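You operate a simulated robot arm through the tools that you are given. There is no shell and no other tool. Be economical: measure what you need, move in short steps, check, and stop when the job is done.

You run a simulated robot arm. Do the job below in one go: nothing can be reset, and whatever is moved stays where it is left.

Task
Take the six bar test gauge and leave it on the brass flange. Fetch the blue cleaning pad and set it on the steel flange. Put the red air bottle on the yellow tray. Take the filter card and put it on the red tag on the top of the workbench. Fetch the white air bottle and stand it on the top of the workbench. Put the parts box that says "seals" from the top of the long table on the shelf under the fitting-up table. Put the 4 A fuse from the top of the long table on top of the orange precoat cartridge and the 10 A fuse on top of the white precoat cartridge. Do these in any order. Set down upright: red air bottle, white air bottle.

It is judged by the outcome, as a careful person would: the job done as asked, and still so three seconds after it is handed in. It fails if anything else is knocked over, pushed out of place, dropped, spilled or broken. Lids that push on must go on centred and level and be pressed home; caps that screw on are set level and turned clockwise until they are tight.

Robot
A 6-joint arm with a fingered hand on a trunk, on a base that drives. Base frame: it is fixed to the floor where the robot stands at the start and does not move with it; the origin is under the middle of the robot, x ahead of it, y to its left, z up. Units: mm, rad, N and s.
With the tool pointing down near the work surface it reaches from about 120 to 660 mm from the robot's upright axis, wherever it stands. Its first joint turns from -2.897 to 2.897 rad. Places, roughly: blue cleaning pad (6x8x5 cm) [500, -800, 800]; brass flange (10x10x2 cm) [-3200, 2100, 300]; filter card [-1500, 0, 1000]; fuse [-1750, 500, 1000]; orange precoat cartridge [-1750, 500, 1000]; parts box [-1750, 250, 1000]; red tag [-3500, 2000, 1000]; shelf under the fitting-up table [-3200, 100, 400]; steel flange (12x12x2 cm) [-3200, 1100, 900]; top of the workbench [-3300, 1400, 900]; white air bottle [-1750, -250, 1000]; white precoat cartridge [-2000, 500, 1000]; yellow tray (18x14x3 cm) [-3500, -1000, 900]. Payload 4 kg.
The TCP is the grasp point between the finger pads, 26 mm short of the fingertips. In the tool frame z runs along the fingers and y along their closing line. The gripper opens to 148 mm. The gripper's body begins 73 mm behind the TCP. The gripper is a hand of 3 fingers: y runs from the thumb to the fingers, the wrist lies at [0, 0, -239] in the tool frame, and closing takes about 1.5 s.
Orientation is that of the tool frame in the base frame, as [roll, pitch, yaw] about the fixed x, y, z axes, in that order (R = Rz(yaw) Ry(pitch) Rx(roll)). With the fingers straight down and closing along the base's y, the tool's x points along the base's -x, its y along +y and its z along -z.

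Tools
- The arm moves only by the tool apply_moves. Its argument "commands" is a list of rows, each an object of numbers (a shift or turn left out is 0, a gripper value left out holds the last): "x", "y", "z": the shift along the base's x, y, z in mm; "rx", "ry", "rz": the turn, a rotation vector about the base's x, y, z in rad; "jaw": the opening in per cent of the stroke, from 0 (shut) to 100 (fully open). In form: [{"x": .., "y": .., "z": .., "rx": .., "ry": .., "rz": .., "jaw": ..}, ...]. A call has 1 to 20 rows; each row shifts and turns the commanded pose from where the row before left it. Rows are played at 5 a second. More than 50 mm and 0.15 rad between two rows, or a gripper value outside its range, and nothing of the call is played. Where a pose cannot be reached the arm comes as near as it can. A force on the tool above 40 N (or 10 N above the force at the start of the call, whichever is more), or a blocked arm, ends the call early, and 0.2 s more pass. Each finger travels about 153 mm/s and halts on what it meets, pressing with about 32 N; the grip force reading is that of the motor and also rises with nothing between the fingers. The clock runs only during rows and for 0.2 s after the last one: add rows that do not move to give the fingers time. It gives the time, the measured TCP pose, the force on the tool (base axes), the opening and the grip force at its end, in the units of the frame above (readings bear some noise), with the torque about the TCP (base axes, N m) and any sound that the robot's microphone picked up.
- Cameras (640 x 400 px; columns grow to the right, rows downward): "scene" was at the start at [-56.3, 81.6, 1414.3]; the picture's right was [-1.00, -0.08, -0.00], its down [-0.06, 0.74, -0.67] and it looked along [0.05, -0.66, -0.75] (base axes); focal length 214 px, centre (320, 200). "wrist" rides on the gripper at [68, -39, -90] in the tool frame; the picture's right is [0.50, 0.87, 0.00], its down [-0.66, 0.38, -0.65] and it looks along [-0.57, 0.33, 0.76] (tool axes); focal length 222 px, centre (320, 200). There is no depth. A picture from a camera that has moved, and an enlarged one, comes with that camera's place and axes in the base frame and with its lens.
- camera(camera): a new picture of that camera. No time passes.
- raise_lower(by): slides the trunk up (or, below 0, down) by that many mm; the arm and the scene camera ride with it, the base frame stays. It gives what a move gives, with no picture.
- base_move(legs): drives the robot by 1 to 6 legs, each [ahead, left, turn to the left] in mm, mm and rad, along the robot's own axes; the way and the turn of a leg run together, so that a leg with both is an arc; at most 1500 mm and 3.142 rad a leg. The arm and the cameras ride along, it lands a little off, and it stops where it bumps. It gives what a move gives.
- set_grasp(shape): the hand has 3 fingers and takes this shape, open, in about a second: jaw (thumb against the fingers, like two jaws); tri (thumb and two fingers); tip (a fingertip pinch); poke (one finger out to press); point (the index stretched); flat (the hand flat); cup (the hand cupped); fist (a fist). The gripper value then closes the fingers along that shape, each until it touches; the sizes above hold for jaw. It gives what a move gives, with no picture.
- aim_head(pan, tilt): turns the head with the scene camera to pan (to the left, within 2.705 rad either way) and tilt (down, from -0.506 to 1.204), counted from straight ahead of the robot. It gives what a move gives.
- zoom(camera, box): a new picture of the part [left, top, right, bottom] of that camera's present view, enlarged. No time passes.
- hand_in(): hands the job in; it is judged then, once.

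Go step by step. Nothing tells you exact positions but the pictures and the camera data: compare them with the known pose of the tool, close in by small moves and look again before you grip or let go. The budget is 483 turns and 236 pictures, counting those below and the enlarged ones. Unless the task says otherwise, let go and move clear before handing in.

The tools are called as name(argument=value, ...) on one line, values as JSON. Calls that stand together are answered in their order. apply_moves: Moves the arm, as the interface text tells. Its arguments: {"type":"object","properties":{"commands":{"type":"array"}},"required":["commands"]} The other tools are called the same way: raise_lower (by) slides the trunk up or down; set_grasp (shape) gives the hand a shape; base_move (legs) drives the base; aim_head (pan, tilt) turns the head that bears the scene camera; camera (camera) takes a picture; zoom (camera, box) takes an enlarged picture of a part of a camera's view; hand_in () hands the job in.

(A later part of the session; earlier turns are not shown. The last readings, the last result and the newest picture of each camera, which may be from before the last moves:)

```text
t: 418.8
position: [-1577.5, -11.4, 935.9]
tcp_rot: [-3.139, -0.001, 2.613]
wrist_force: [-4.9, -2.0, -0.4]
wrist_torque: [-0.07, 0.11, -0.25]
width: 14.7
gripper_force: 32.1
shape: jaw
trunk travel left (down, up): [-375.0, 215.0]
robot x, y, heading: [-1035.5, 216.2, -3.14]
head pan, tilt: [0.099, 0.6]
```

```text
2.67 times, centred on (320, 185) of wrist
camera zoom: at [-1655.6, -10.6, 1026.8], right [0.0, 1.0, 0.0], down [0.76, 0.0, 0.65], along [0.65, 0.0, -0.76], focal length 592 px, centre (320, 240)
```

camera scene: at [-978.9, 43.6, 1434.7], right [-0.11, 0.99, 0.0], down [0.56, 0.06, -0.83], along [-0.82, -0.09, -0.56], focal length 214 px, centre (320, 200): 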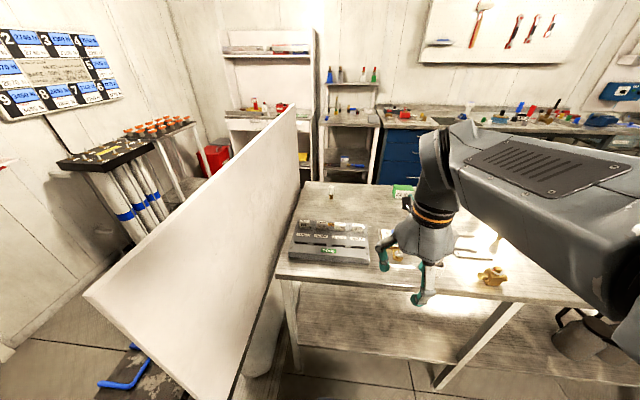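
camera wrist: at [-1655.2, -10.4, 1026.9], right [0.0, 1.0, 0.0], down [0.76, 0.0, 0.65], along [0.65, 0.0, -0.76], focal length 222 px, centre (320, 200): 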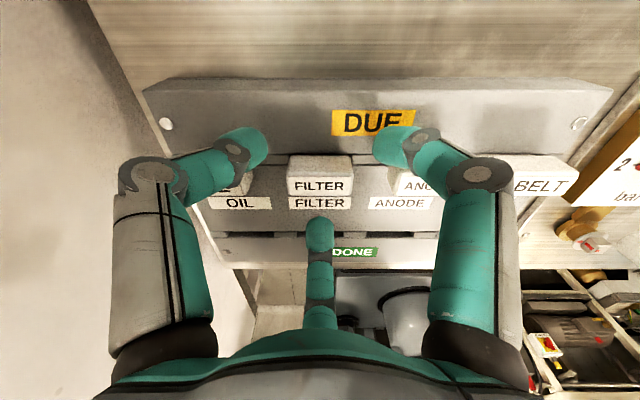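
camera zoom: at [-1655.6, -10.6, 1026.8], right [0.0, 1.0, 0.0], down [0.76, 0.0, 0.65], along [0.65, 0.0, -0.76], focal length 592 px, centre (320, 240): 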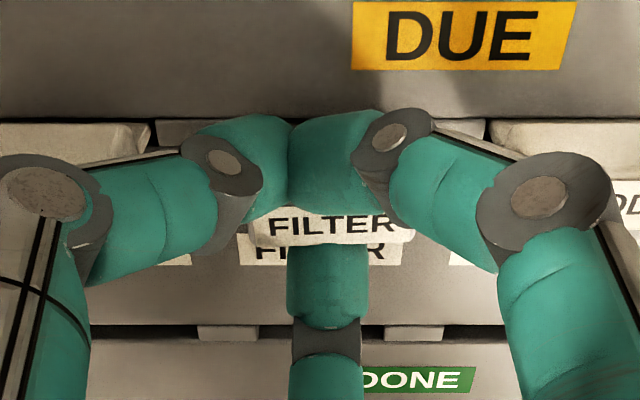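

Gripped (15 mm). I lift straight up.

apply_moves(commands=[{"z": 5}, {"z": 8}, {"z": 12}, {"z": 20}, {"z": 30}, {"z": 30}])

camera(camera="wrist")

zoom(camera="scene", box=[270, 170, 390, 270])

```text
t: 420.2
position: [-1576.3, -10.5, 1043.5]
tcp_rot: [-3.139, 0.0, 2.615]
wrist_force: [-0.6, 0.9, -0.5]
wrist_torque: [-0.01, 0.02, 0.0]
width: 12.9
gripper_force: 31.7
shape: jaw
trunk travel left (down, up): [-375.0, 215.0]
robot x, y, heading: [-1036.8, 211.9, -3.131]
head pan, tilt: [0.099, 0.6]
```

```text
70 pictures are left
camera wrist: at [-1654.8, -9.8, 1132.7], right [0.0, 1.0, 0.0], down [0.76, 0.0, 0.65], along [0.65, 0.0, -0.76], focal length 222 px, centre (320, 200)
```

wrist: 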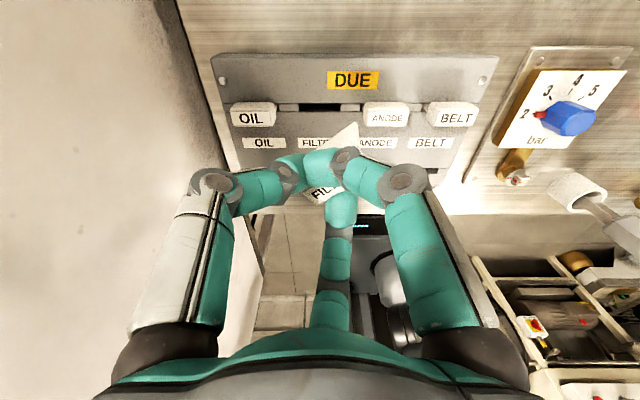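

```text
4.00 times, centred on (330, 220) of scene
camera zoom: at [-1064.2, 42.9, 1434.7], right [-0.11, 0.99, 0.0], down [0.56, 0.06, -0.83], along [-0.82, -0.09, -0.56], focal length 858 px, centre (280, 120)
```

zoom: 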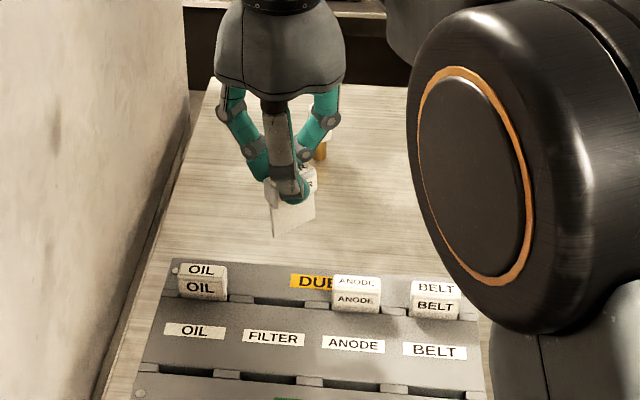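

The card is out of its slot, the others undisturbed. I retract and drive back round to the workbench near the red tag.

apply_moves(commands=[{"x": 20, "z": 20}, {"x": 40, "y": 20, "z": 20}, {"x": 40, "y": 26}, {"x": 30, "y": 38}, {"x": 25, "y": 40}, {"x": 25, "y": 40}, {"x": 20, "y": 40}, {"x": 20}])

base_move(legs=[[-490, 0, 0], [0, 1070, 0], [1000, 0, 0], [950, 0, 0], [0, -1200, 0], [0, -1480, 0]])

aim_head(pan=-0.1, tilt=0.7)

camera(camera="scene")

zoom(camera="wrist", box=[230, 80, 430, 260])

```text
t: 422.0
position: [-1357.9, 193.1, 1082.5]
tcp_rot: [-3.14, -0.001, 2.617]
wrist_force: [0.3, 0.0, -0.1]
wrist_torque: [-0.03, -0.01, -0.02]
width: 12.9
gripper_force: 31.9
shape: jaw
trunk travel left (down, up): [-375.0, 215.0]
robot x, y, heading: [-1033.5, 214.0, -3.132]
head pan, tilt: [0.099, 0.6]
```

```text
t: 452.0
position: [-2736.6, 1828.9, 1082.0]
tcp_rot: [-3.141, -0.001, 2.59]
wrist_force: [-0.4, -0.4, -1.1]
wrist_torque: [0.02, 0.0, 0.01]
width: 12.4
gripper_force: 32.1
shape: jaw
trunk travel left (down, up): [-375.0, 215.0]
robot x, y, heading: [-2417.5, 1846.9, 3.122]
head pan, tilt: [0.099, 0.6]
```

```text
t: 452.7
position: [-2736.1, 1829.2, 1082.8]
tcp_rot: [-3.141, -0.002, 2.589]
wrist_force: [-0.4, -0.3, -1.0]
wrist_torque: [0.02, 0.05, 0.0]
width: 12.8
gripper_force: 32.1
shape: jaw
trunk travel left (down, up): [-375.0, 215.0]
robot x, y, heading: [-2411.6, 1844.6, 3.125]
head pan, tilt: [-0.099, 0.7]
```

```text
68 pictures are left
camera scene: at [-2442.6, 1689.4, 1426.1], right [0.12, 0.99, 0.0], down [0.64, -0.08, -0.77], along [-0.76, 0.09, -0.64], focal length 214 px, centre (320, 200)
```

scene: 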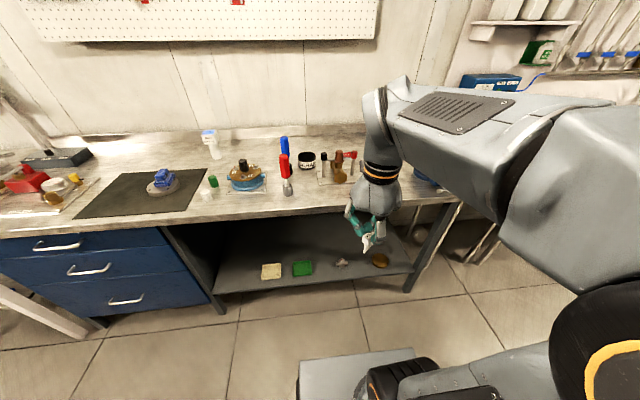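

```text
2.22 times, centred on (330, 170) of wrist
camera zoom: at [-2814.1, 1831.9, 1172.6], right [0.03, 1.0, 0.0], down [0.76, -0.02, 0.65], along [0.65, -0.02, -0.76], focal length 494 px, centre (298, 267)
```

zoom: 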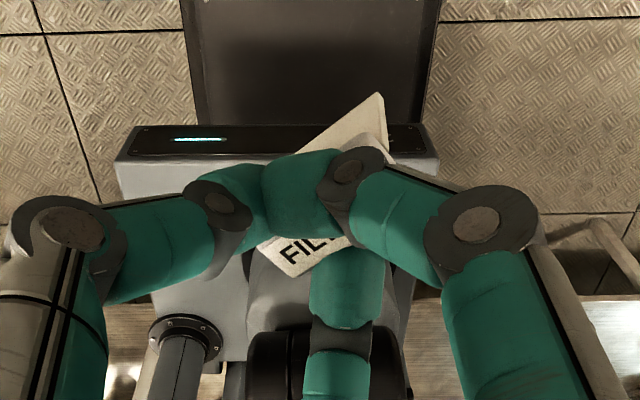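

base_move(legs=[[240, 0, 0.015]])

zoom(camera="scene", box=[240, 120, 440, 260])

```text
t: 454.5
position: [-2976.2, 1826.8, 1083.1]
tcp_rot: [-3.141, -0.001, 2.606]
wrist_force: [-0.4, 0.5, -0.9]
wrist_torque: [-0.01, 0.0, -0.01]
width: 13.0
gripper_force: 32.1
shape: jaw
trunk travel left (down, up): [-375.0, 215.0]
robot x, y, heading: [-2652.0, 1844.3, 3.141]
head pan, tilt: [-0.099, 0.7]
```

```text
2.86 times, centred on (340, 190) of scene
camera zoom: at [-2679.9, 1691.6, 1426.1], right [0.1, 0.99, 0.0], down [0.64, -0.07, -0.77], along [-0.76, 0.08, -0.64], focal length 613 px, centre (263, 229)
```

zoom: 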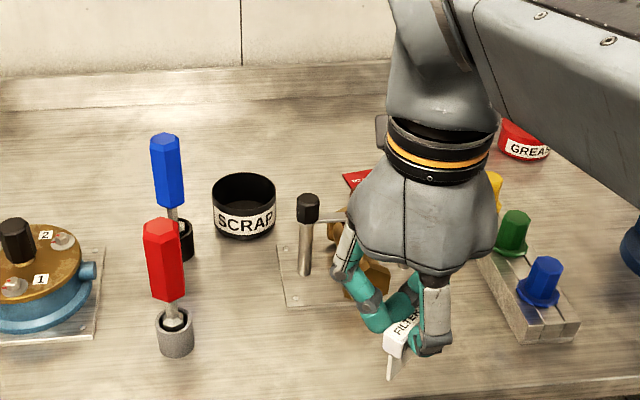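

The red tag lies near (-3410,1940) behind the hand. I tilt the hand 30° for reach and extend towards it.

base_move(legs=[[25, -95, 0]])

apply_moves(commands=[{"x": -30, "ry": 0.13, "z": 10}, {"x": -40, "ry": 0.13}, {"x": -45, "ry": 0.13}, {"x": -45, "ry": 0.13}, {"x": -45}, {"x": -45}, {"x": -45}])

camera(camera="wrist")

zoom(camera="scene", box=[240, 110, 440, 250])

```text
t: 455.6
position: [-3000.2, 1921.1, 1082.8]
tcp_rot: [-3.139, 0.0, 2.605]
wrist_force: [0.3, 0.3, 0.2]
wrist_torque: [0.0, -0.01, -0.02]
width: 12.1
gripper_force: 31.7
shape: jaw
trunk travel left (down, up): [-375.0, 215.0]
robot x, y, heading: [-2677.0, 1943.3, 3.138]
head pan, tilt: [-0.099, 0.7]
```

```text
t: 457.2
position: [-3297.8, 1921.5, 1092.2]
tcp_rot: [-2.854, -0.442, 2.542]
wrist_force: [-0.4, -1.4, 0.1]
wrist_torque: [0.0, -0.01, 0.02]
width: 10.9
gripper_force: 32.4
shape: jaw
trunk travel left (down, up): [-375.0, 215.0]
robot x, y, heading: [-2675.4, 1940.8, 3.141]
head pan, tilt: [-0.099, 0.7]
```

```text
65 pictures are left
camera wrist: at [-3319.2, 1922.5, 1209.2], right [0.01, 1.0, -0.01], down [0.98, -0.01, 0.19], along [0.19, -0.01, -0.98], focal length 222 px, centre (320, 200)
```

wrist: 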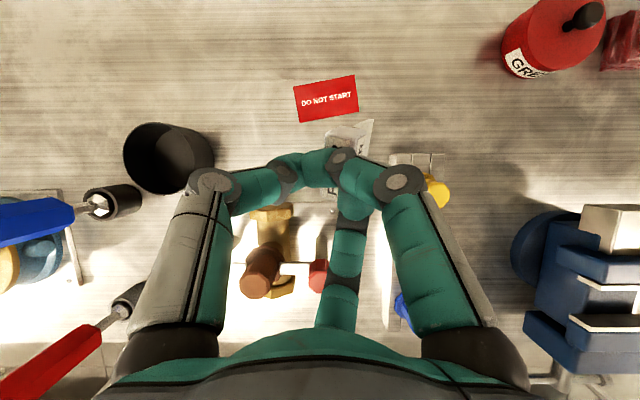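

```text
2.86 times, centred on (340, 180) of scene
camera zoom: at [-2704.7, 1786.8, 1426.1], right [0.1, 0.99, 0.0], down [0.64, -0.07, -0.77], along [-0.76, 0.08, -0.64], focal length 613 px, centre (263, 257)
```

zoom: 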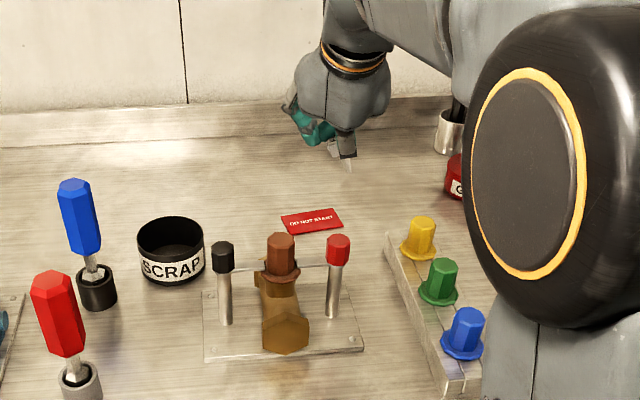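

zoom(camera="wrist", box=[260, 60, 420, 240])

zoom(camera="scene", box=[325, 135, 375, 175])

```text
2.22 times, centred on (340, 150) of wrist
camera zoom: at [-3319.2, 1922.5, 1209.2], right [0.01, 1.0, -0.01], down [0.98, -0.01, 0.19], along [0.19, -0.01, -0.98], focal length 494 px, centre (276, 311)
```

zoom: 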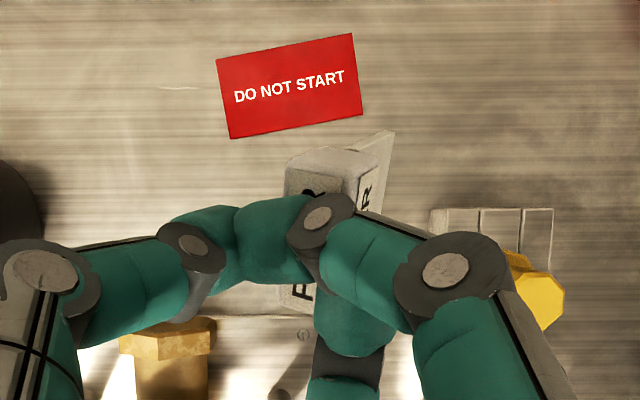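

```text
10.00 times, centred on (350, 155) of scene
camera zoom: at [-2704.7, 1786.8, 1426.1], right [0.1, 0.99, 0.0], down [0.64, -0.07, -0.77], along [-0.76, 0.08, -0.64], focal length 2145 px, centre (20, 650)
```

zoom: 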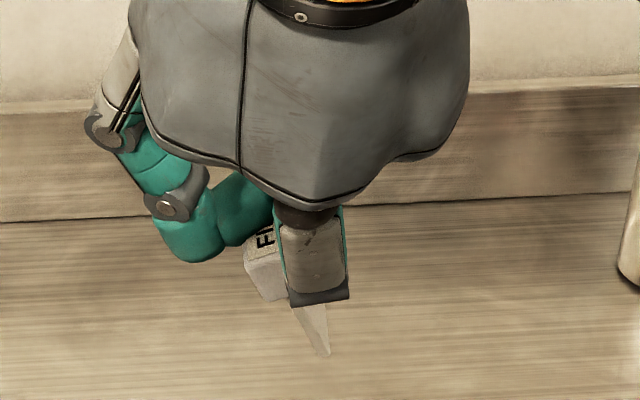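

The card now hangs with its tip about 52 mm out and 85 mm below the TCP. I tilt a bit more to flatten it and bring its tip towards the far part of the tag, then re-measure.

apply_moves(commands=[{"x": -20, "y": -7, "rx": 0.0945, "ry": 0.09}, {"x": -20, "y": -7, "rx": 0.0945, "ry": 0.09}, {"x": -23, "y": -7, "z": -30}, {"z": -40}])

zoom(camera="wrist", box=[260, 60, 420, 240])

zoom(camera="scene", box=[300, 130, 390, 202])

```text
t: 458.2
position: [-3358.6, 1901.1, 1022.6]
tcp_rot: [-2.926, -0.697, 2.579]
wrist_force: [-0.6, 0.7, -0.2]
wrist_torque: [0.01, -0.02, 0.03]
width: 11.0
gripper_force: 31.5
shape: jaw
trunk travel left (down, up): [-375.0, 215.0]
robot x, y, heading: [-2677.0, 1942.5, 3.139]
head pan, tilt: [-0.099, 0.7]
```

```text
2.22 times, centred on (340, 150) of wrist
camera zoom: at [-3360.3, 1880.2, 1139.3], right [0.02, 0.98, 0.18], down [1.0, -0.03, 0.01], along [0.01, 0.18, -0.98], focal length 494 px, centre (276, 311)
```

zoom: 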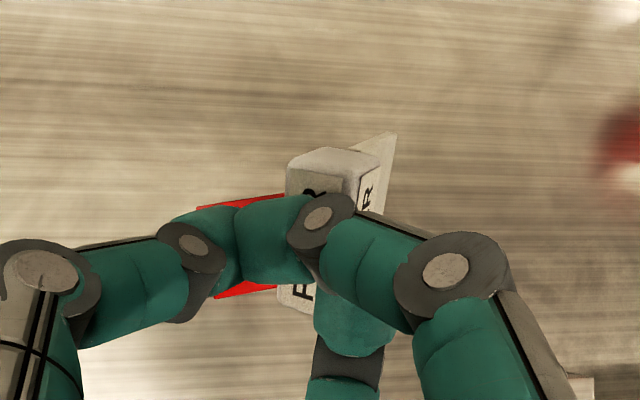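

```text
5.56 times, centred on (345, 166) of scene
camera zoom: at [-2705.0, 1786.8, 1426.1], right [0.1, 0.99, 0.0], down [0.64, -0.07, -0.76], along [-0.76, 0.08, -0.64], focal length 1192 px, centre (181, 389)
```

zoom: 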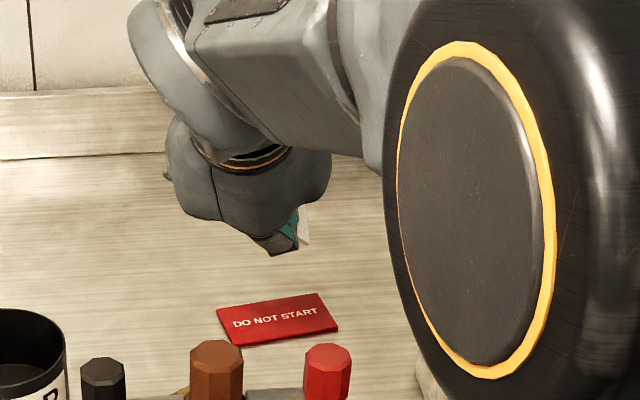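

apply_moves(commands=[{"z": -25}, {"z": -15}, {"z": -8}, {"z": -5}, {"z": -4}, {"z": -3}, {"z": -2}, {"z": -2}])

zoom(camera="scene", box=[300, 130, 390, 202])

zoom(camera="wrist", box=[260, 60, 420, 240])

```text
t: 460.1
position: [-3358.2, 1901.5, 958.5]
tcp_rot: [-2.925, -0.696, 2.581]
wrist_force: [-0.5, -0.3, -0.7]
wrist_torque: [0.01, -0.02, -0.03]
width: 10.9
gripper_force: 31.8
shape: jaw
trunk travel left (down, up): [-375.0, 215.0]
robot x, y, heading: [-2678.2, 1945.7, 3.14]
head pan, tilt: [-0.099, 0.7]
```

```text
5.56 times, centred on (345, 166) of scene
camera zoom: at [-2704.8, 1786.8, 1426.1], right [0.1, 0.99, 0.0], down [0.64, -0.07, -0.76], along [-0.76, 0.08, -0.64], focal length 1192 px, centre (181, 389)
```

zoom: 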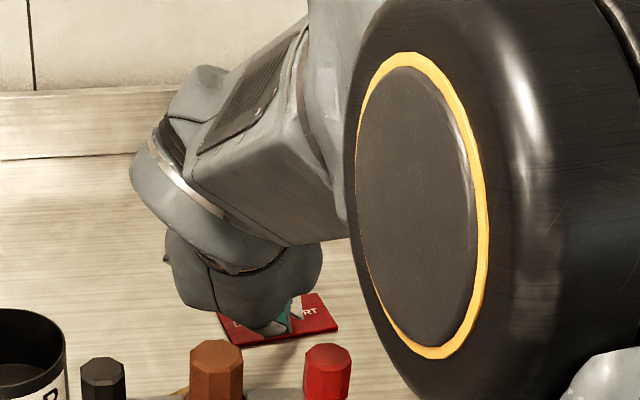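

```text
2.22 times, centred on (340, 150) of wrist
camera zoom: at [-3359.9, 1879.8, 1075.5], right [0.02, 0.98, 0.18], down [1.0, -0.03, 0.01], along [0.01, 0.18, -0.98], focal length 494 px, centre (276, 311)
```

zoom: 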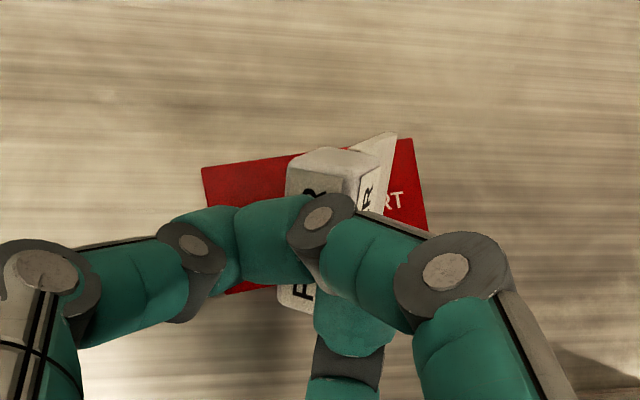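

apply_moves(commands=[{"z": -3}, {"z": -3}, {"z": -3}, {"z": -3}, {"z": -3}, {"z": -3}, {"z": -3}])

```text
t: 461.6
position: [-3360.1, 1900.3, 937.3]
tcp_rot: [-2.925, -0.697, 2.579]
wrist_force: [1.2, -0.8, -0.3]
wrist_torque: [-0.06, 0.02, 0.02]
width: 10.4
gripper_force: 32.0
shape: jaw
trunk travel left (down, up): [-375.0, 215.0]
robot x, y, heading: [-2680.1, 1941.2, 3.136]
head pan, tilt: [-0.099, 0.7]
```

zoom(camera="wrist", box=[260, 60, 420, 240])

```text
2.22 times, centred on (340, 150) of wrist
camera zoom: at [-3359.9, 1879.8, 1054.5], right [0.02, 0.98, 0.18], down [1.0, -0.03, 0.01], along [0.01, 0.18, -0.98], focal length 494 px, centre (276, 311)
```

zoom: 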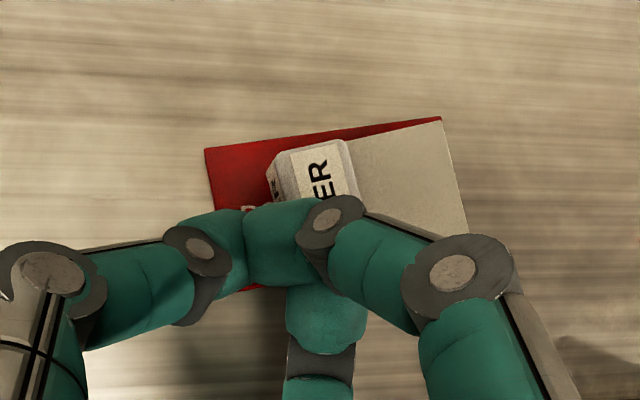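

The card has swung flat onto the tag. I shift it slightly to centre it, then open gently.

apply_moves(commands=[{"z": 3}, {"y": -12, "x": 7}, {"z": -3}, {"z": -2}, {"z": -2}])

apply_moves(commands=[{"jaw": 12}, {"jaw": 16}, {"jaw": 22}, {"jaw": 30}, {"jaw": 40}, {}])

camera(camera="wrist")

```text
t: 462.9
position: [-3351.5, 1889.1, 933.7]
tcp_rot: [-2.925, -0.695, 2.581]
wrist_force: [-0.3, 0.5, -0.6]
wrist_torque: [0.0, -0.01, 0.0]
width: 10.6
gripper_force: 32.3
shape: jaw
trunk travel left (down, up): [-375.0, 215.0]
robot x, y, heading: [-2678.0, 1941.4, 3.14]
head pan, tilt: [-0.099, 0.7]
```

```text
t: 464.2
position: [-3350.8, 1889.1, 933.9]
tcp_rot: [-2.922, -0.696, 2.578]
wrist_force: [-3.7, -0.9, 13.0]
wrist_torque: [0.02, -0.29, -0.01]
width: 54.8
gripper_force: 0.0
shape: jaw
trunk travel left (down, up): [-375.0, 215.0]
robot x, y, heading: [-2675.0, 1939.4, 3.137]
head pan, tilt: [-0.099, 0.7]
```

```text
56 pictures are left
camera wrist: at [-3352.6, 1867.7, 1051.8], right [0.02, 0.98, 0.18], down [1.0, -0.03, 0.01], along [0.01, 0.18, -0.98], focal length 222 px, centre (320, 200)
```

wrist: 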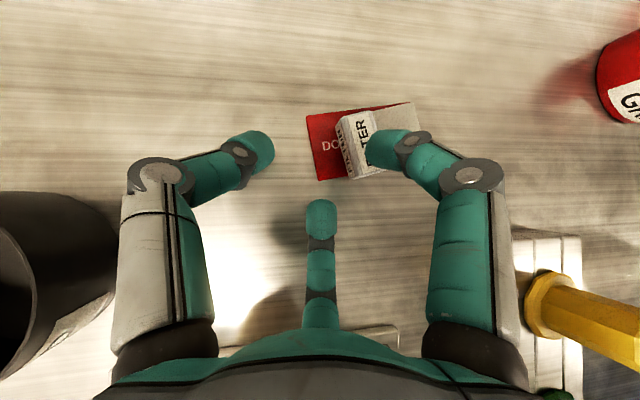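

apply_moves(commands=[{"z": 8}, {"z": 20, "x": 5}, {"z": 30, "x": 15}, {"z": 40, "x": 20}])

zoom(camera="wrist", box=[260, 40, 420, 180])

```text
t: 465.2
position: [-3311.4, 1888.9, 1031.5]
tcp_rot: [-2.926, -0.694, 2.579]
wrist_force: [0.0, -0.5, 0.3]
wrist_torque: [-0.06, -0.04, 0.02]
width: 58.8
gripper_force: 0.0
shape: jaw
trunk travel left (down, up): [-375.0, 215.0]
robot x, y, heading: [-2676.0, 1938.5, 3.141]
head pan, tilt: [-0.099, 0.7]
```

```text
2.86 times, centred on (340, 110) of wrist
camera zoom: at [-3312.4, 1868.0, 1149.3], right [0.02, 0.98, 0.18], down [1.0, -0.03, 0.01], along [0.01, 0.18, -0.98], focal length 635 px, centre (263, 457)
```

zoom: 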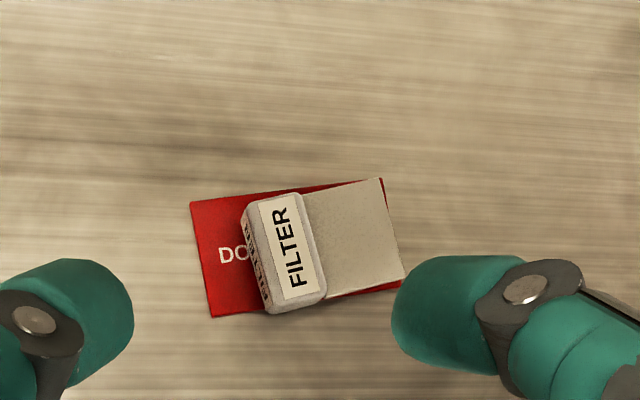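

The filter card lies flat on the red tag. Last job: the 6 bar gauge. I level and retract the arm and drive back to the front bench.

apply_moves(commands=[{"x": 40, "z": 20, "rx": -0.0276, "ry": -0.1169}, {"x": 40, "z": 20, "rx": -0.0276, "ry": -0.1169}, {"x": 45, "rx": -0.0276, "ry": -0.1169}, {"x": 45, "rx": -0.0276, "ry": -0.1169}, {"x": 45, "rx": -0.0276, "ry": -0.1169}, {"x": 45, "rx": -0.0276, "ry": -0.1169}, {"x": 40, "jaw": 60}])

base_move(legs=[[-220, 0, 0], [0, 1400, 0], [0, 1390, 0], [-950, 0, 0], [-950, 0, 0], [0, -1000, 0]])

base_move(legs=[[0, 0, 3.14]])

```text
t: 466.9
position: [-3010.0, 1889.9, 1070.6]
tcp_rot: [3.141, -0.002, 2.658]
wrist_force: [-0.5, -0.3, 0.4]
wrist_torque: [0.02, -0.02, 0.01]
width: 88.2
gripper_force: 0.1
shape: jaw
trunk travel left (down, up): [-375.0, 215.0]
robot x, y, heading: [-2677.6, 1942.2, 3.141]
head pan, tilt: [-0.099, 0.7]
```

```text
t: 495.6
position: [-882.9, 83.4, 1071.7]
tcp_rot: [3.14, -0.003, 2.634]
wrist_force: [0.5, 0.5, 1.1]
wrist_torque: [0.02, -0.04, -0.02]
width: 88.2
gripper_force: 0.0
shape: jaw
trunk travel left (down, up): [-375.0, 215.0]
robot x, y, heading: [-546.7, 122.8, 3.12]
head pan, tilt: [-0.099, 0.7]
```

```text
t: 503.4
position: [-213.0, 170.9, 1071.8]
tcp_rot: [3.141, -0.001, -0.512]
wrist_force: [0.2, -0.4, 0.5]
wrist_torque: [0.02, -0.02, 0.01]
width: 88.0
gripper_force: 0.0
shape: jaw
trunk travel left (down, up): [-375.0, 215.0]
robot x, y, heading: [-549.7, 127.0, -0.028]
head pan, tilt: [-0.099, 0.7]
```

base_move(legs=[[520, 0, 0.028]])

apply_moves(commands=[{"rz": 0.128, "x": 20}, {"rz": 0.128, "x": 20}, {"rz": 0.128, "x": 20}, {"rz": 0.128, "x": 20}])

camera(camera="wrist")

camera(camera="scene")

```text
t: 506.4
position: [310.6, 173.8, 1070.4]
tcp_rot: [-3.141, -0.001, -0.48]
wrist_force: [0.3, 0.6, -0.3]
wrist_torque: [0.0, -0.02, -0.01]
width: 88.0
gripper_force: 0.0
shape: jaw
trunk travel left (down, up): [-375.0, 215.0]
robot x, y, heading: [-25.0, 120.9, -0.002]
head pan, tilt: [-0.099, 0.7]
```

```text
t: 507.4
position: [391.9, 173.6, 1070.5]
tcp_rot: [3.14, -0.002, 0.033]
wrist_force: [-0.7, 0.1, 1.1]
wrist_torque: [-0.01, -0.02, -0.01]
width: 88.0
gripper_force: 0.1
shape: jaw
trunk travel left (down, up): [-375.0, 215.0]
robot x, y, heading: [-26.1, 118.8, 0.002]
head pan, tilt: [-0.099, 0.7]
```

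```text
54 pictures are left
camera wrist: at [456.9, 214.9, 1161.5], right [0.53, -0.85, 0.0], down [-0.64, -0.4, 0.65], along [-0.55, -0.35, -0.76], focal length 222 px, centre (320, 200)
```

wrist: 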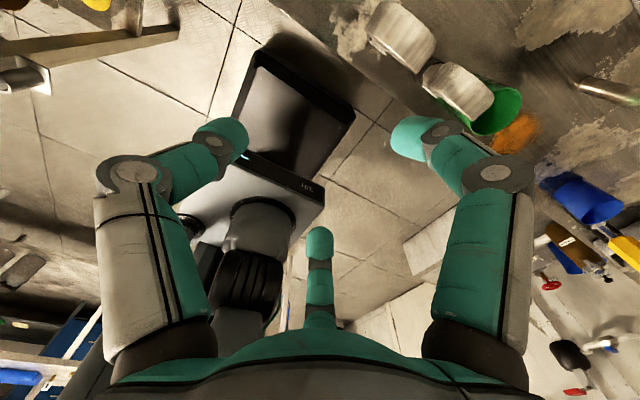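

```text
53 pictures are left
camera scene: at [-0.6, 271.6, 1426.1], right [-0.1, -1.0, 0.0], down [-0.64, 0.06, -0.77], along [0.76, -0.07, -0.64], focal length 214 px, centre (320, 200)
```

scene: 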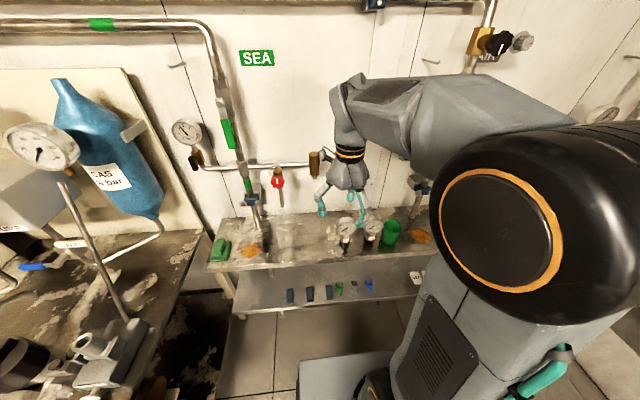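

The 6 bar gauge head is centred near (484,131,882). I come down with two fingers front/back and one on the free left side.

apply_moves(commands=[{"x": 40, "y": -17, "rz": -0.033}, {"x": 40, "y": -17}, {"x": 12}, {"z": -45}, {"z": -45}, {"z": -25}])

camera(camera="wrist")

zoom(camera="scene", box=[290, 160, 410, 260])

```text
t: 508.8
position: [482.3, 140.1, 954.0]
tcp_rot: [-3.139, -0.005, -0.003]
wrist_force: [0.1, 0.1, 0.4]
wrist_torque: [-0.02, -0.01, 0.02]
width: 88.5
gripper_force: 0.1
shape: jaw
trunk travel left (down, up): [-375.0, 215.0]
robot x, y, heading: [-21.4, 120.5, 0.007]
head pan, tilt: [-0.099, 0.7]
```

```text
52 pictures are left
camera wrist: at [549.5, 178.6, 1045.8], right [0.5, -0.87, 0.0], down [-0.66, -0.38, 0.65], along [-0.56, -0.33, -0.76], focal length 222 px, centre (320, 200)
```

wrist: 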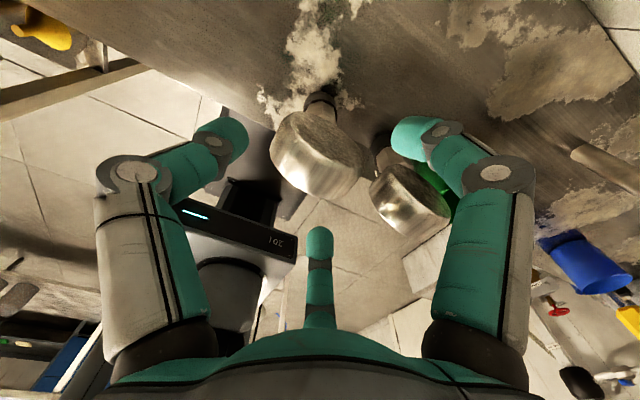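

```text
4.00 times, centred on (350, 210) of scene
camera zoom: at [-0.4, 271.6, 1426.1], right [-0.1, -1.0, 0.0], down [-0.64, 0.06, -0.76], along [0.76, -0.08, -0.64], focal length 858 px, centre (200, 160)
```

zoom: 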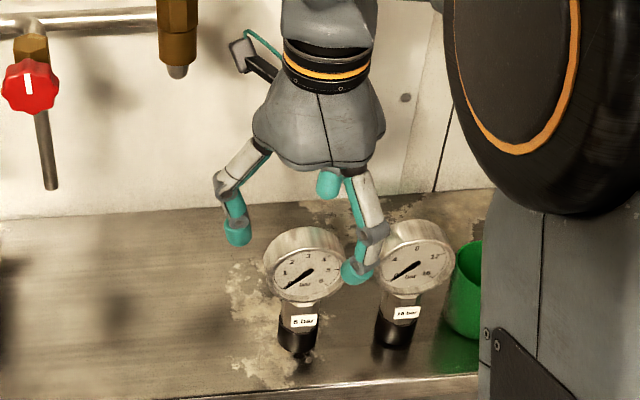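

apply_moves(commands=[{"x": -2, "z": -25}, {"z": -20}, {"z": -12}, {"z": -8}])

camera(camera="wrist")

zoom(camera="scene", box=[290, 170, 410, 270])

```text
t: 509.8
position: [481.7, 138.9, 890.5]
tcp_rot: [-3.141, -0.002, 0.0]
wrist_force: [-0.1, 0.4, -0.2]
wrist_torque: [-0.01, 0.01, -0.03]
width: 88.4
gripper_force: 0.0
shape: jaw
trunk travel left (down, up): [-375.0, 215.0]
robot x, y, heading: [-19.5, 124.7, 0.002]
head pan, tilt: [-0.099, 0.7]
```

```text
50 pictures are left
camera wrist: at [548.4, 178.3, 980.7], right [0.5, -0.87, 0.0], down [-0.66, -0.38, 0.65], along [-0.56, -0.33, -0.76], focal length 222 px, centre (320, 200)
```

wrist: 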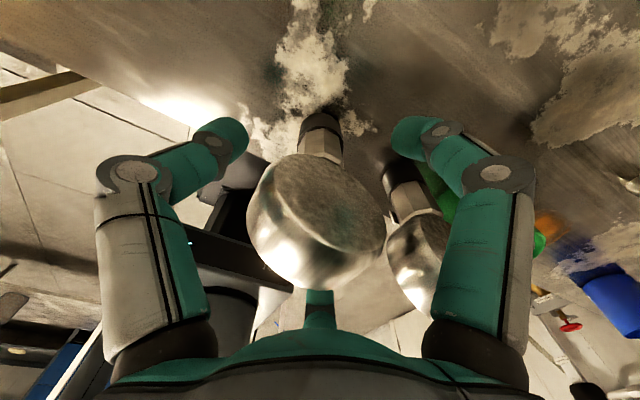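

```text
4.00 times, centred on (350, 220) of scene
camera zoom: at [-0.5, 271.6, 1426.1], right [-0.1, -1.0, 0.0], down [-0.64, 0.06, -0.76], along [0.76, -0.07, -0.64], focal length 858 px, centre (200, 120)
```

zoom: 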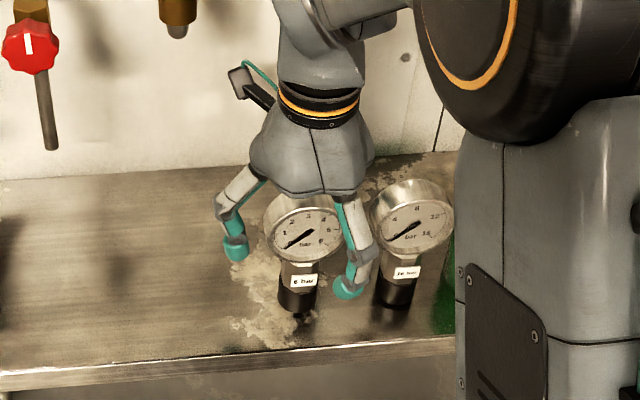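

Fingers are placed well around the 6 bar head, clear of the 16 bar gauge. I close gently.

apply_moves(commands=[{"jaw": 50}, {"jaw": 42}, {"jaw": 34}, {"jaw": 26}, {"jaw": 18}, {"jaw": 10}, {}, {}])

camera(camera="wrist")

zoom(camera="scene", box=[290, 170, 410, 270])

```text
t: 511.6
position: [481.3, 138.0, 891.1]
tcp_rot: [-3.139, -0.002, 0.0]
wrist_force: [0.4, -7.0, -2.1]
wrist_torque: [-0.53, 0.01, 0.0]
width: 23.4
gripper_force: 31.9
shape: jaw
trunk travel left (down, up): [-375.0, 215.0]
robot x, y, heading: [-20.6, 119.8, 0.003]
head pan, tilt: [-0.099, 0.7]
```

```text
48 pictures are left
camera wrist: at [548.6, 177.6, 980.8], right [0.5, -0.87, 0.0], down [-0.66, -0.38, 0.65], along [-0.57, -0.33, -0.76], focal length 222 px, centre (320, 200)
```

wrist: 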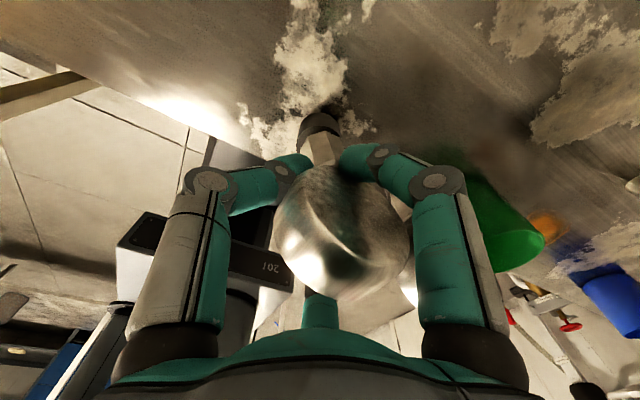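

```text
4.00 times, centred on (350, 220) of scene
camera zoom: at [-0.2, 270.9, 1426.1], right [-0.1, -1.0, 0.0], down [-0.64, 0.06, -0.76], along [0.76, -0.07, -0.64], focal length 858 px, centre (200, 120)
```

zoom: 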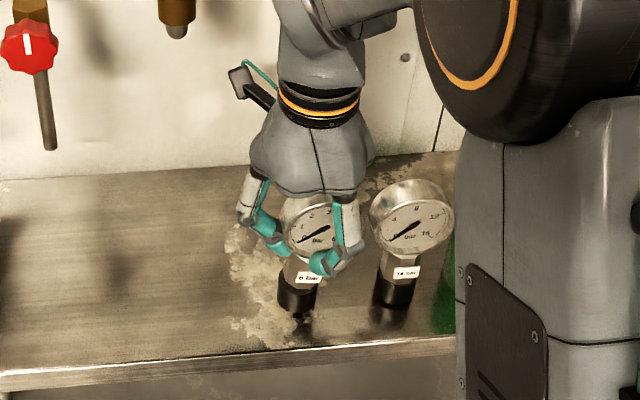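

The gauge is held, leaning slightly. I lift and look.

apply_moves(commands=[{"z": 5}, {"z": 10}, {"z": 20}, {"z": 35}, {"z": 40}, {"z": 40}])

zoom(camera="scene", box=[290, 130, 410, 250])

```text
t: 513.0
position: [480.5, 138.4, 1040.7]
tcp_rot: [-3.141, -0.004, -0.001]
wrist_force: [-0.5, -0.4, -1.1]
wrist_torque: [0.03, -0.01, 0.03]
width: 22.6
gripper_force: 32.6
shape: jaw
trunk travel left (down, up): [-375.0, 215.0]
robot x, y, heading: [-23.2, 120.9, -0.001]
head pan, tilt: [-0.099, 0.7]
```

```text
3.33 times, centred on (350, 190) of scene
camera zoom: at [-0.3, 271.7, 1426.0], right [-0.1, -1.0, 0.0], down [-0.64, 0.06, -0.76], along [0.76, -0.08, -0.64], focal length 715 px, centre (220, 233)
```

zoom: 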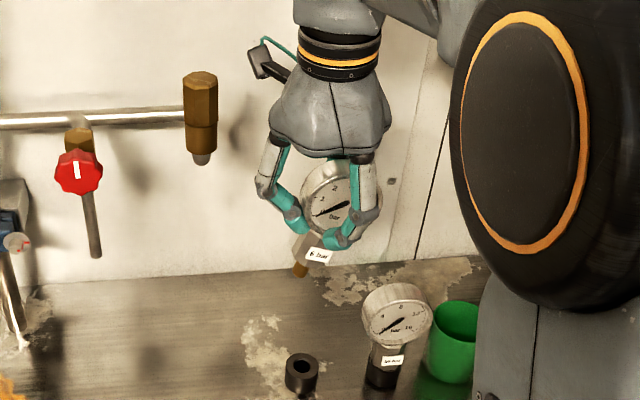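

The black socket stays behind — the gauge has only a thin stem, so it must lie down on the flange. I will lay it dial-up on the free bench area first and re-grip it around the rim; first I retract and turn the hand half round so the dial faces away.

apply_moves(commands=[{"x": -40, "y": 10}, {"x": -40, "y": 10}, {"x": -30}, {"rz": 0.145}, {"rz": 0.145}, {"rz": 0.145}, {"rz": 0.145}, {"rz": 0.145}, {"rz": 0.145}, {"rz": 0.145}, {"rz": 0.145}, {"rz": 0.145}, {"rz": 0.145}])

apply_moves(commands=[{"rz": 0.145}, {"rz": 0.145}, {"rz": 0.145}, {"rz": 0.145}, {"rz": 0.145}, {"rz": 0.145}, {"rz": 0.145}, {"rz": 0.145}, {"rz": 0.145}, {"rz": 0.145}, {"rz": 0.145}, {"rz": 0.097}])

camera(camera="scene")

```text
t: 515.8
position: [371.9, 159.7, 1040.0]
tcp_rot: [-3.141, -0.002, 1.454]
wrist_force: [-0.5, 1.0, -2.3]
wrist_torque: [0.04, 0.04, -0.01]
width: 22.9
gripper_force: 32.1
shape: jaw
trunk travel left (down, up): [-375.0, 215.0]
robot x, y, heading: [-19.8, 121.1, 0.001]
head pan, tilt: [-0.099, 0.7]
```

```text
t: 518.4
position: [371.0, 158.7, 1040.7]
tcp_rot: [-3.139, -0.001, -3.137]
wrist_force: [-0.1, 0.4, -2.1]
wrist_torque: [-0.03, 0.0, -0.03]
width: 23.0
gripper_force: 32.1
shape: jaw
trunk travel left (down, up): [-375.0, 215.0]
robot x, y, heading: [-20.9, 117.0, 0.002]
head pan, tilt: [-0.099, 0.7]
```

```text
45 pictures are left
camera scene: at [-0.4, 271.6, 1426.1], right [-0.1, -1.0, 0.0], down [-0.64, 0.06, -0.76], along [0.76, -0.08, -0.64], focal length 214 px, centre (320, 200)
```

scene: 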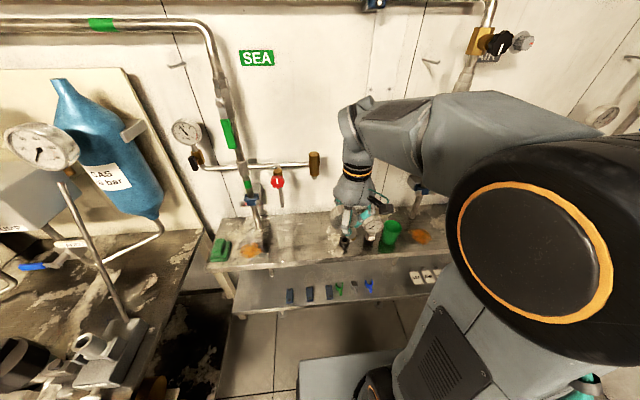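

The dial faces away now. I move over the free bench area and tilt the hand 60° outward so the gauge comes nearly flat, dial up.

apply_moves(commands=[{"y": 35}, {"y": 35}, {"y": 35}, {"x": 15, "ry": -0.131}, {"x": 15, "ry": -0.131}, {"x": 15, "ry": -0.131}, {"x": 15, "ry": -0.131}, {"x": 15, "ry": -0.131, "z": -20}, {"x": 10, "ry": -0.131, "z": -20}, {"x": 10, "ry": -0.131, "z": -20}, {"ry": -0.131, "z": -20}])

zoom(camera="scene", box=[240, 150, 400, 270])

camera(camera="wrist")

```text
t: 520.8
position: [465.0, 265.0, 960.3]
tcp_rot: [-3.141, 1.046, 3.141]
wrist_force: [0.3, 0.2, -2.5]
wrist_torque: [0.01, 0.01, -0.03]
width: 22.5
gripper_force: 31.9
shape: jaw
trunk travel left (down, up): [-375.0, 215.0]
robot x, y, heading: [-20.6, 119.0, 0.001]
head pan, tilt: [-0.099, 0.7]
```

```text
3.33 times, centred on (320, 210) of scene
camera zoom: at [-0.4, 271.7, 1426.1], right [-0.1, -1.0, 0.0], down [-0.64, 0.06, -0.76], along [0.76, -0.07, -0.64], focal length 715 px, centre (320, 167)
```

zoom: 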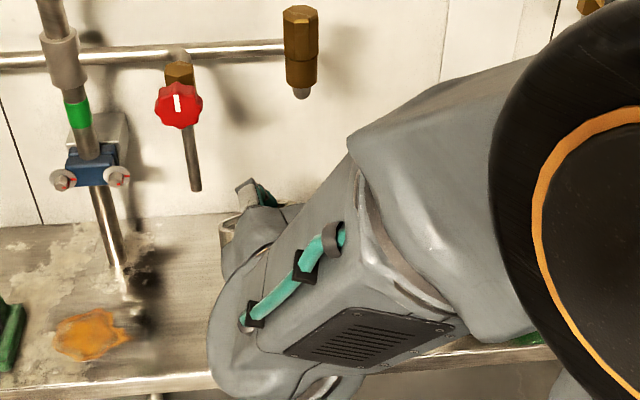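

```text
43 pictures are left
camera wrist: at [354.0, 226.4, 946.5], right [-0.25, 0.87, -0.43], down [-0.24, 0.38, 0.89], along [0.94, 0.33, 0.11], focal length 222 px, centre (320, 200)
```

wrist: 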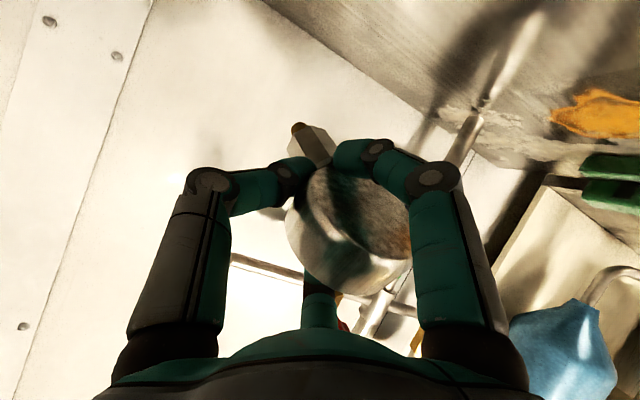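

The gauge is nearly flat with its dial up. I lower it until the stem touches the bench.

apply_moves(commands=[{"z": -40}, {"z": -35}, {"z": -15}, {"z": -8}, {"z": -5}, {"z": -4}, {"z": -4}, {"z": -4}, {"z": -4}, {"z": -4}])

camera(camera="wrist")

```text
t: 523.0
position: [482.1, 275.6, 841.1]
tcp_rot: [-3.141, 1.046, -3.141]
wrist_force: [-0.2, -0.7, -1.7]
wrist_torque: [-0.01, 0.02, 0.01]
width: 22.5
gripper_force: 32.1
shape: jaw
out of reach, approached as far as the arm can: row 2, 3, 7
trunk travel left (down, up): [-375.0, 215.0]
robot x, y, heading: [-20.8, 120.0, 0.0]
head pan, tilt: [-0.099, 0.7]
```

```text
42 pictures are left
camera wrist: at [369.8, 236.3, 828.2], right [-0.25, 0.87, -0.43], down [-0.24, 0.38, 0.89], along [0.94, 0.33, 0.11], focal length 222 px, centre (320, 200)
```

wrist: 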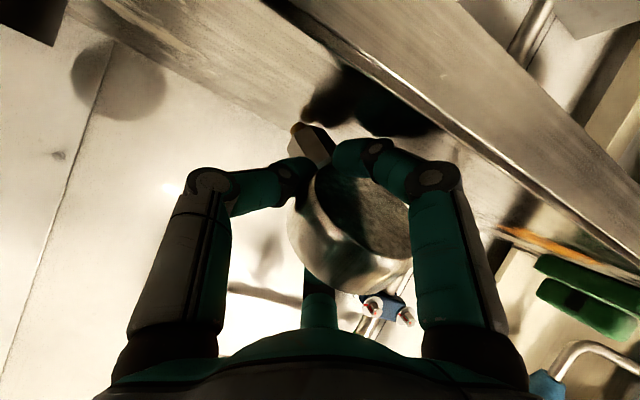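

The arm is near its limit in this pose, so I lower with the trunk in small steps.

raise_lower(by=-6)

raise_lower(by=-5)

raise_lower(by=-4)

```text
t: 523.6
position: [482.1, 276.1, 839.5]
tcp_rot: [3.139, 1.053, 3.137]
wrist_force: [-3.3, 2.8, 25.6]
wrist_torque: [0.06, -0.67, 0.11]
width: 22.5
gripper_force: 31.8
shape: jaw
trunk travel left (down, up): [-369.0, 221.0]
robot x, y, heading: [-17.4, 117.1, 0.002]
head pan, tilt: [-0.099, 0.7]
```

```text
t: 523.9
position: [482.2, 276.1, 838.9]
tcp_rot: [3.131, 1.058, 3.128]
wrist_force: [-2.2, -0.5, 17.5]
wrist_torque: [0.04, -0.27, -0.06]
width: 22.7
gripper_force: 32.2
shape: jaw
trunk travel left (down, up): [-367.0, 223.0]
robot x, y, heading: [-20.2, 122.4, 0.009]
head pan, tilt: [-0.099, 0.7]
stopped: the force on the tool passed its limit (the readings are from after the stop); the commanded pose is now the measured one
```

```text
t: 524.4
position: [484.8, 275.6, 838.0]
tcp_rot: [3.121, 1.066, 3.12]
wrist_force: [-2.4, -1.2, 17.6]
wrist_torque: [0.12, -0.14, 0.01]
width: 22.5
gripper_force: 32.2
shape: jaw
trunk travel left (down, up): [-364.0, 226.0]
robot x, y, heading: [-22.6, 117.6, -0.001]
head pan, tilt: [-0.099, 0.7]
stopped: the force on the tool passed its limit (the readings are from after the stop); the commanded pose is now the measured one
```

Contact. I open a little and draw the hand back along its axis.

apply_moves(commands=[{"z": 2, "jaw": 18}, {"jaw": 21}, {"jaw": 24}, {"jaw": 27}, {}])

camera(camera="wrist")

```text
t: 525.6
position: [483.7, 275.8, 837.6]
tcp_rot: [3.128, 1.061, 3.126]
wrist_force: [0.5, -1.8, 5.3]
wrist_torque: [-0.01, 0.06, 0.01]
width: 38.0
gripper_force: 0.2
shape: jaw
trunk travel left (down, up): [-364.0, 226.0]
robot x, y, heading: [-20.5, 119.5, 0.002]
head pan, tilt: [-0.099, 0.7]
```

```text
41 pictures are left
camera wrist: at [371.9, 237.7, 822.6], right [-0.24, 0.87, -0.43], down [-0.25, 0.37, 0.89], along [0.94, 0.32, 0.13], focal length 222 px, centre (320, 200)
```

wrist: 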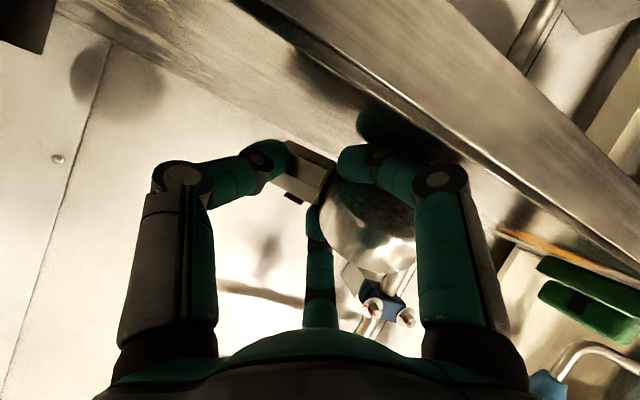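

apply_moves(commands=[{"x": -9, "z": 5}, {"x": -13, "z": 7}, {"x": -17, "z": 10}, {"x": -17, "z": 10}, {"x": -26, "z": 15}, {"x": -35, "z": 20}])

camera(camera="wrist")

zoom(camera="scene", box=[240, 170, 400, 290])

```text
t: 527.0
position: [416.1, 320.1, 921.1]
tcp_rot: [3.13, 1.058, 3.128]
wrist_force: [0.0, -0.1, 0.5]
wrist_torque: [-0.06, -0.03, 0.02]
width: 40.2
gripper_force: 0.0
shape: jaw
out of reach, approached as far as the arm can: row 1, 2, 3, 4, 5, 6
trunk travel left (down, up): [-364.0, 226.0]
robot x, y, heading: [-21.5, 118.8, 0.005]
head pan, tilt: [-0.099, 0.7]
```

```text
40 pictures are left
camera wrist: at [304.8, 282.5, 906.2], right [-0.24, 0.87, -0.43], down [-0.25, 0.38, 0.89], along [0.94, 0.32, 0.12], focal length 222 px, centre (320, 200)
```

wrist: 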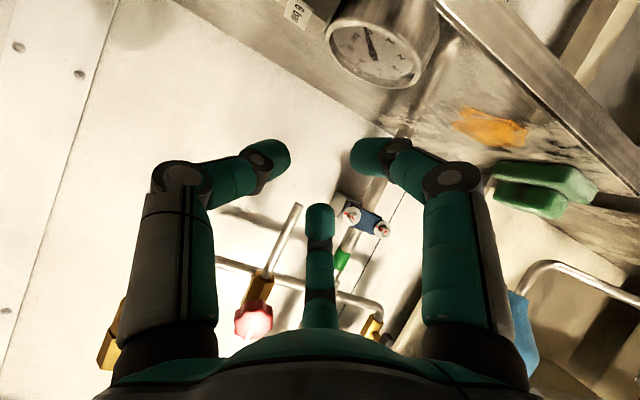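

```text
3.33 times, centred on (320, 230) of scene
camera zoom: at [-0.4, 271.8, 1414.8], right [-0.1, -1.0, 0.0], down [-0.64, 0.06, -0.76], along [0.76, -0.07, -0.64], focal length 715 px, centre (320, 100)
```

zoom: 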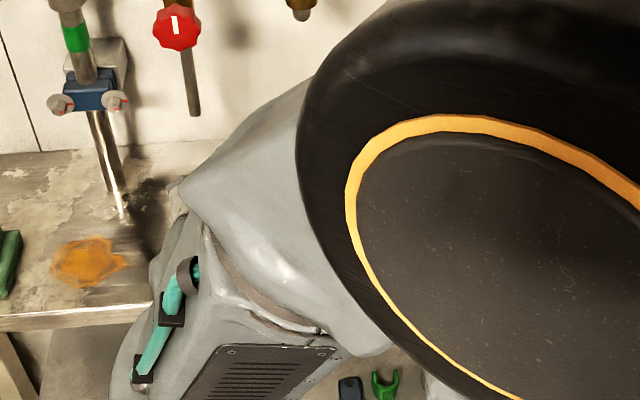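

The gauge now rests on its rim and stem on the bench, dial towards me. I level the hand above and look.

apply_moves(commands=[{"z": 20, "ry": 0.131}, {"z": 25, "ry": 0.131}, {"z": 25, "ry": 0.131}, {"z": 25, "ry": 0.131}, {"z": 25, "ry": 0.131}, {"ry": 0.131, "x": 10}, {"ry": 0.131, "x": 10}, {"ry": 0.131, "x": 10}])

camera(camera="scene")

camera(camera="wrist")

```text
t: 528.8
position: [445.9, 322.4, 1041.6]
tcp_rot: [3.14, 0.008, 3.135]
wrist_force: [-8.7, 0.8, -1.0]
wrist_torque: [0.0, -0.21, 0.28]
width: 37.4
gripper_force: 0.1
shape: jaw
trunk travel left (down, up): [-364.0, 226.0]
robot x, y, heading: [-21.2, 120.7, 0.002]
head pan, tilt: [-0.099, 0.7]
```

```text
38 pictures are left
camera scene: at [-2.1, 271.8, 1414.8], right [-0.1, -1.0, 0.0], down [-0.64, 0.06, -0.77], along [0.76, -0.07, -0.64], focal length 214 px, centre (320, 200)
```

scene: 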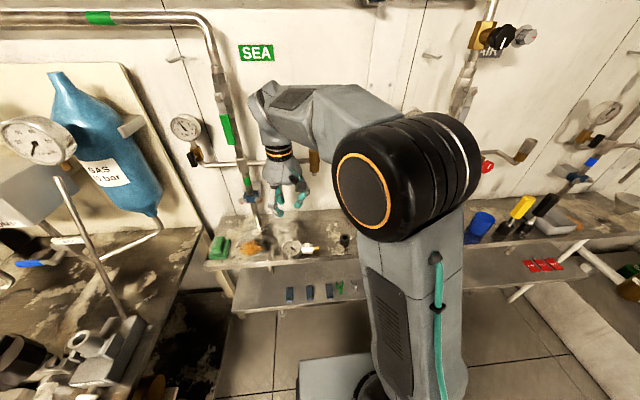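

```text
37 pictures are left
camera wrist: at [376.4, 282.9, 1131.0], right [-0.49, 0.87, 0.0], down [0.65, 0.37, 0.66], along [0.58, 0.32, -0.75], focal length 222 px, centre (320, 200)
```

wrist: 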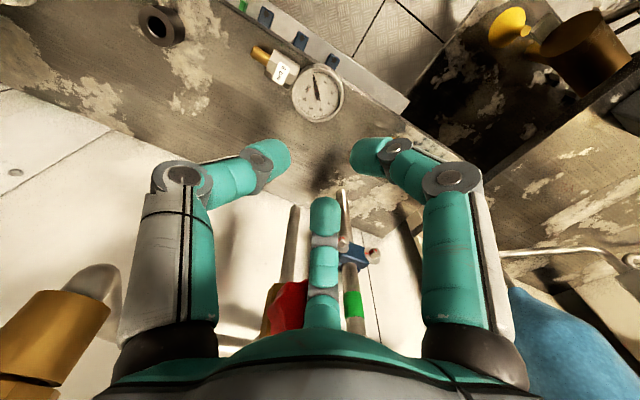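

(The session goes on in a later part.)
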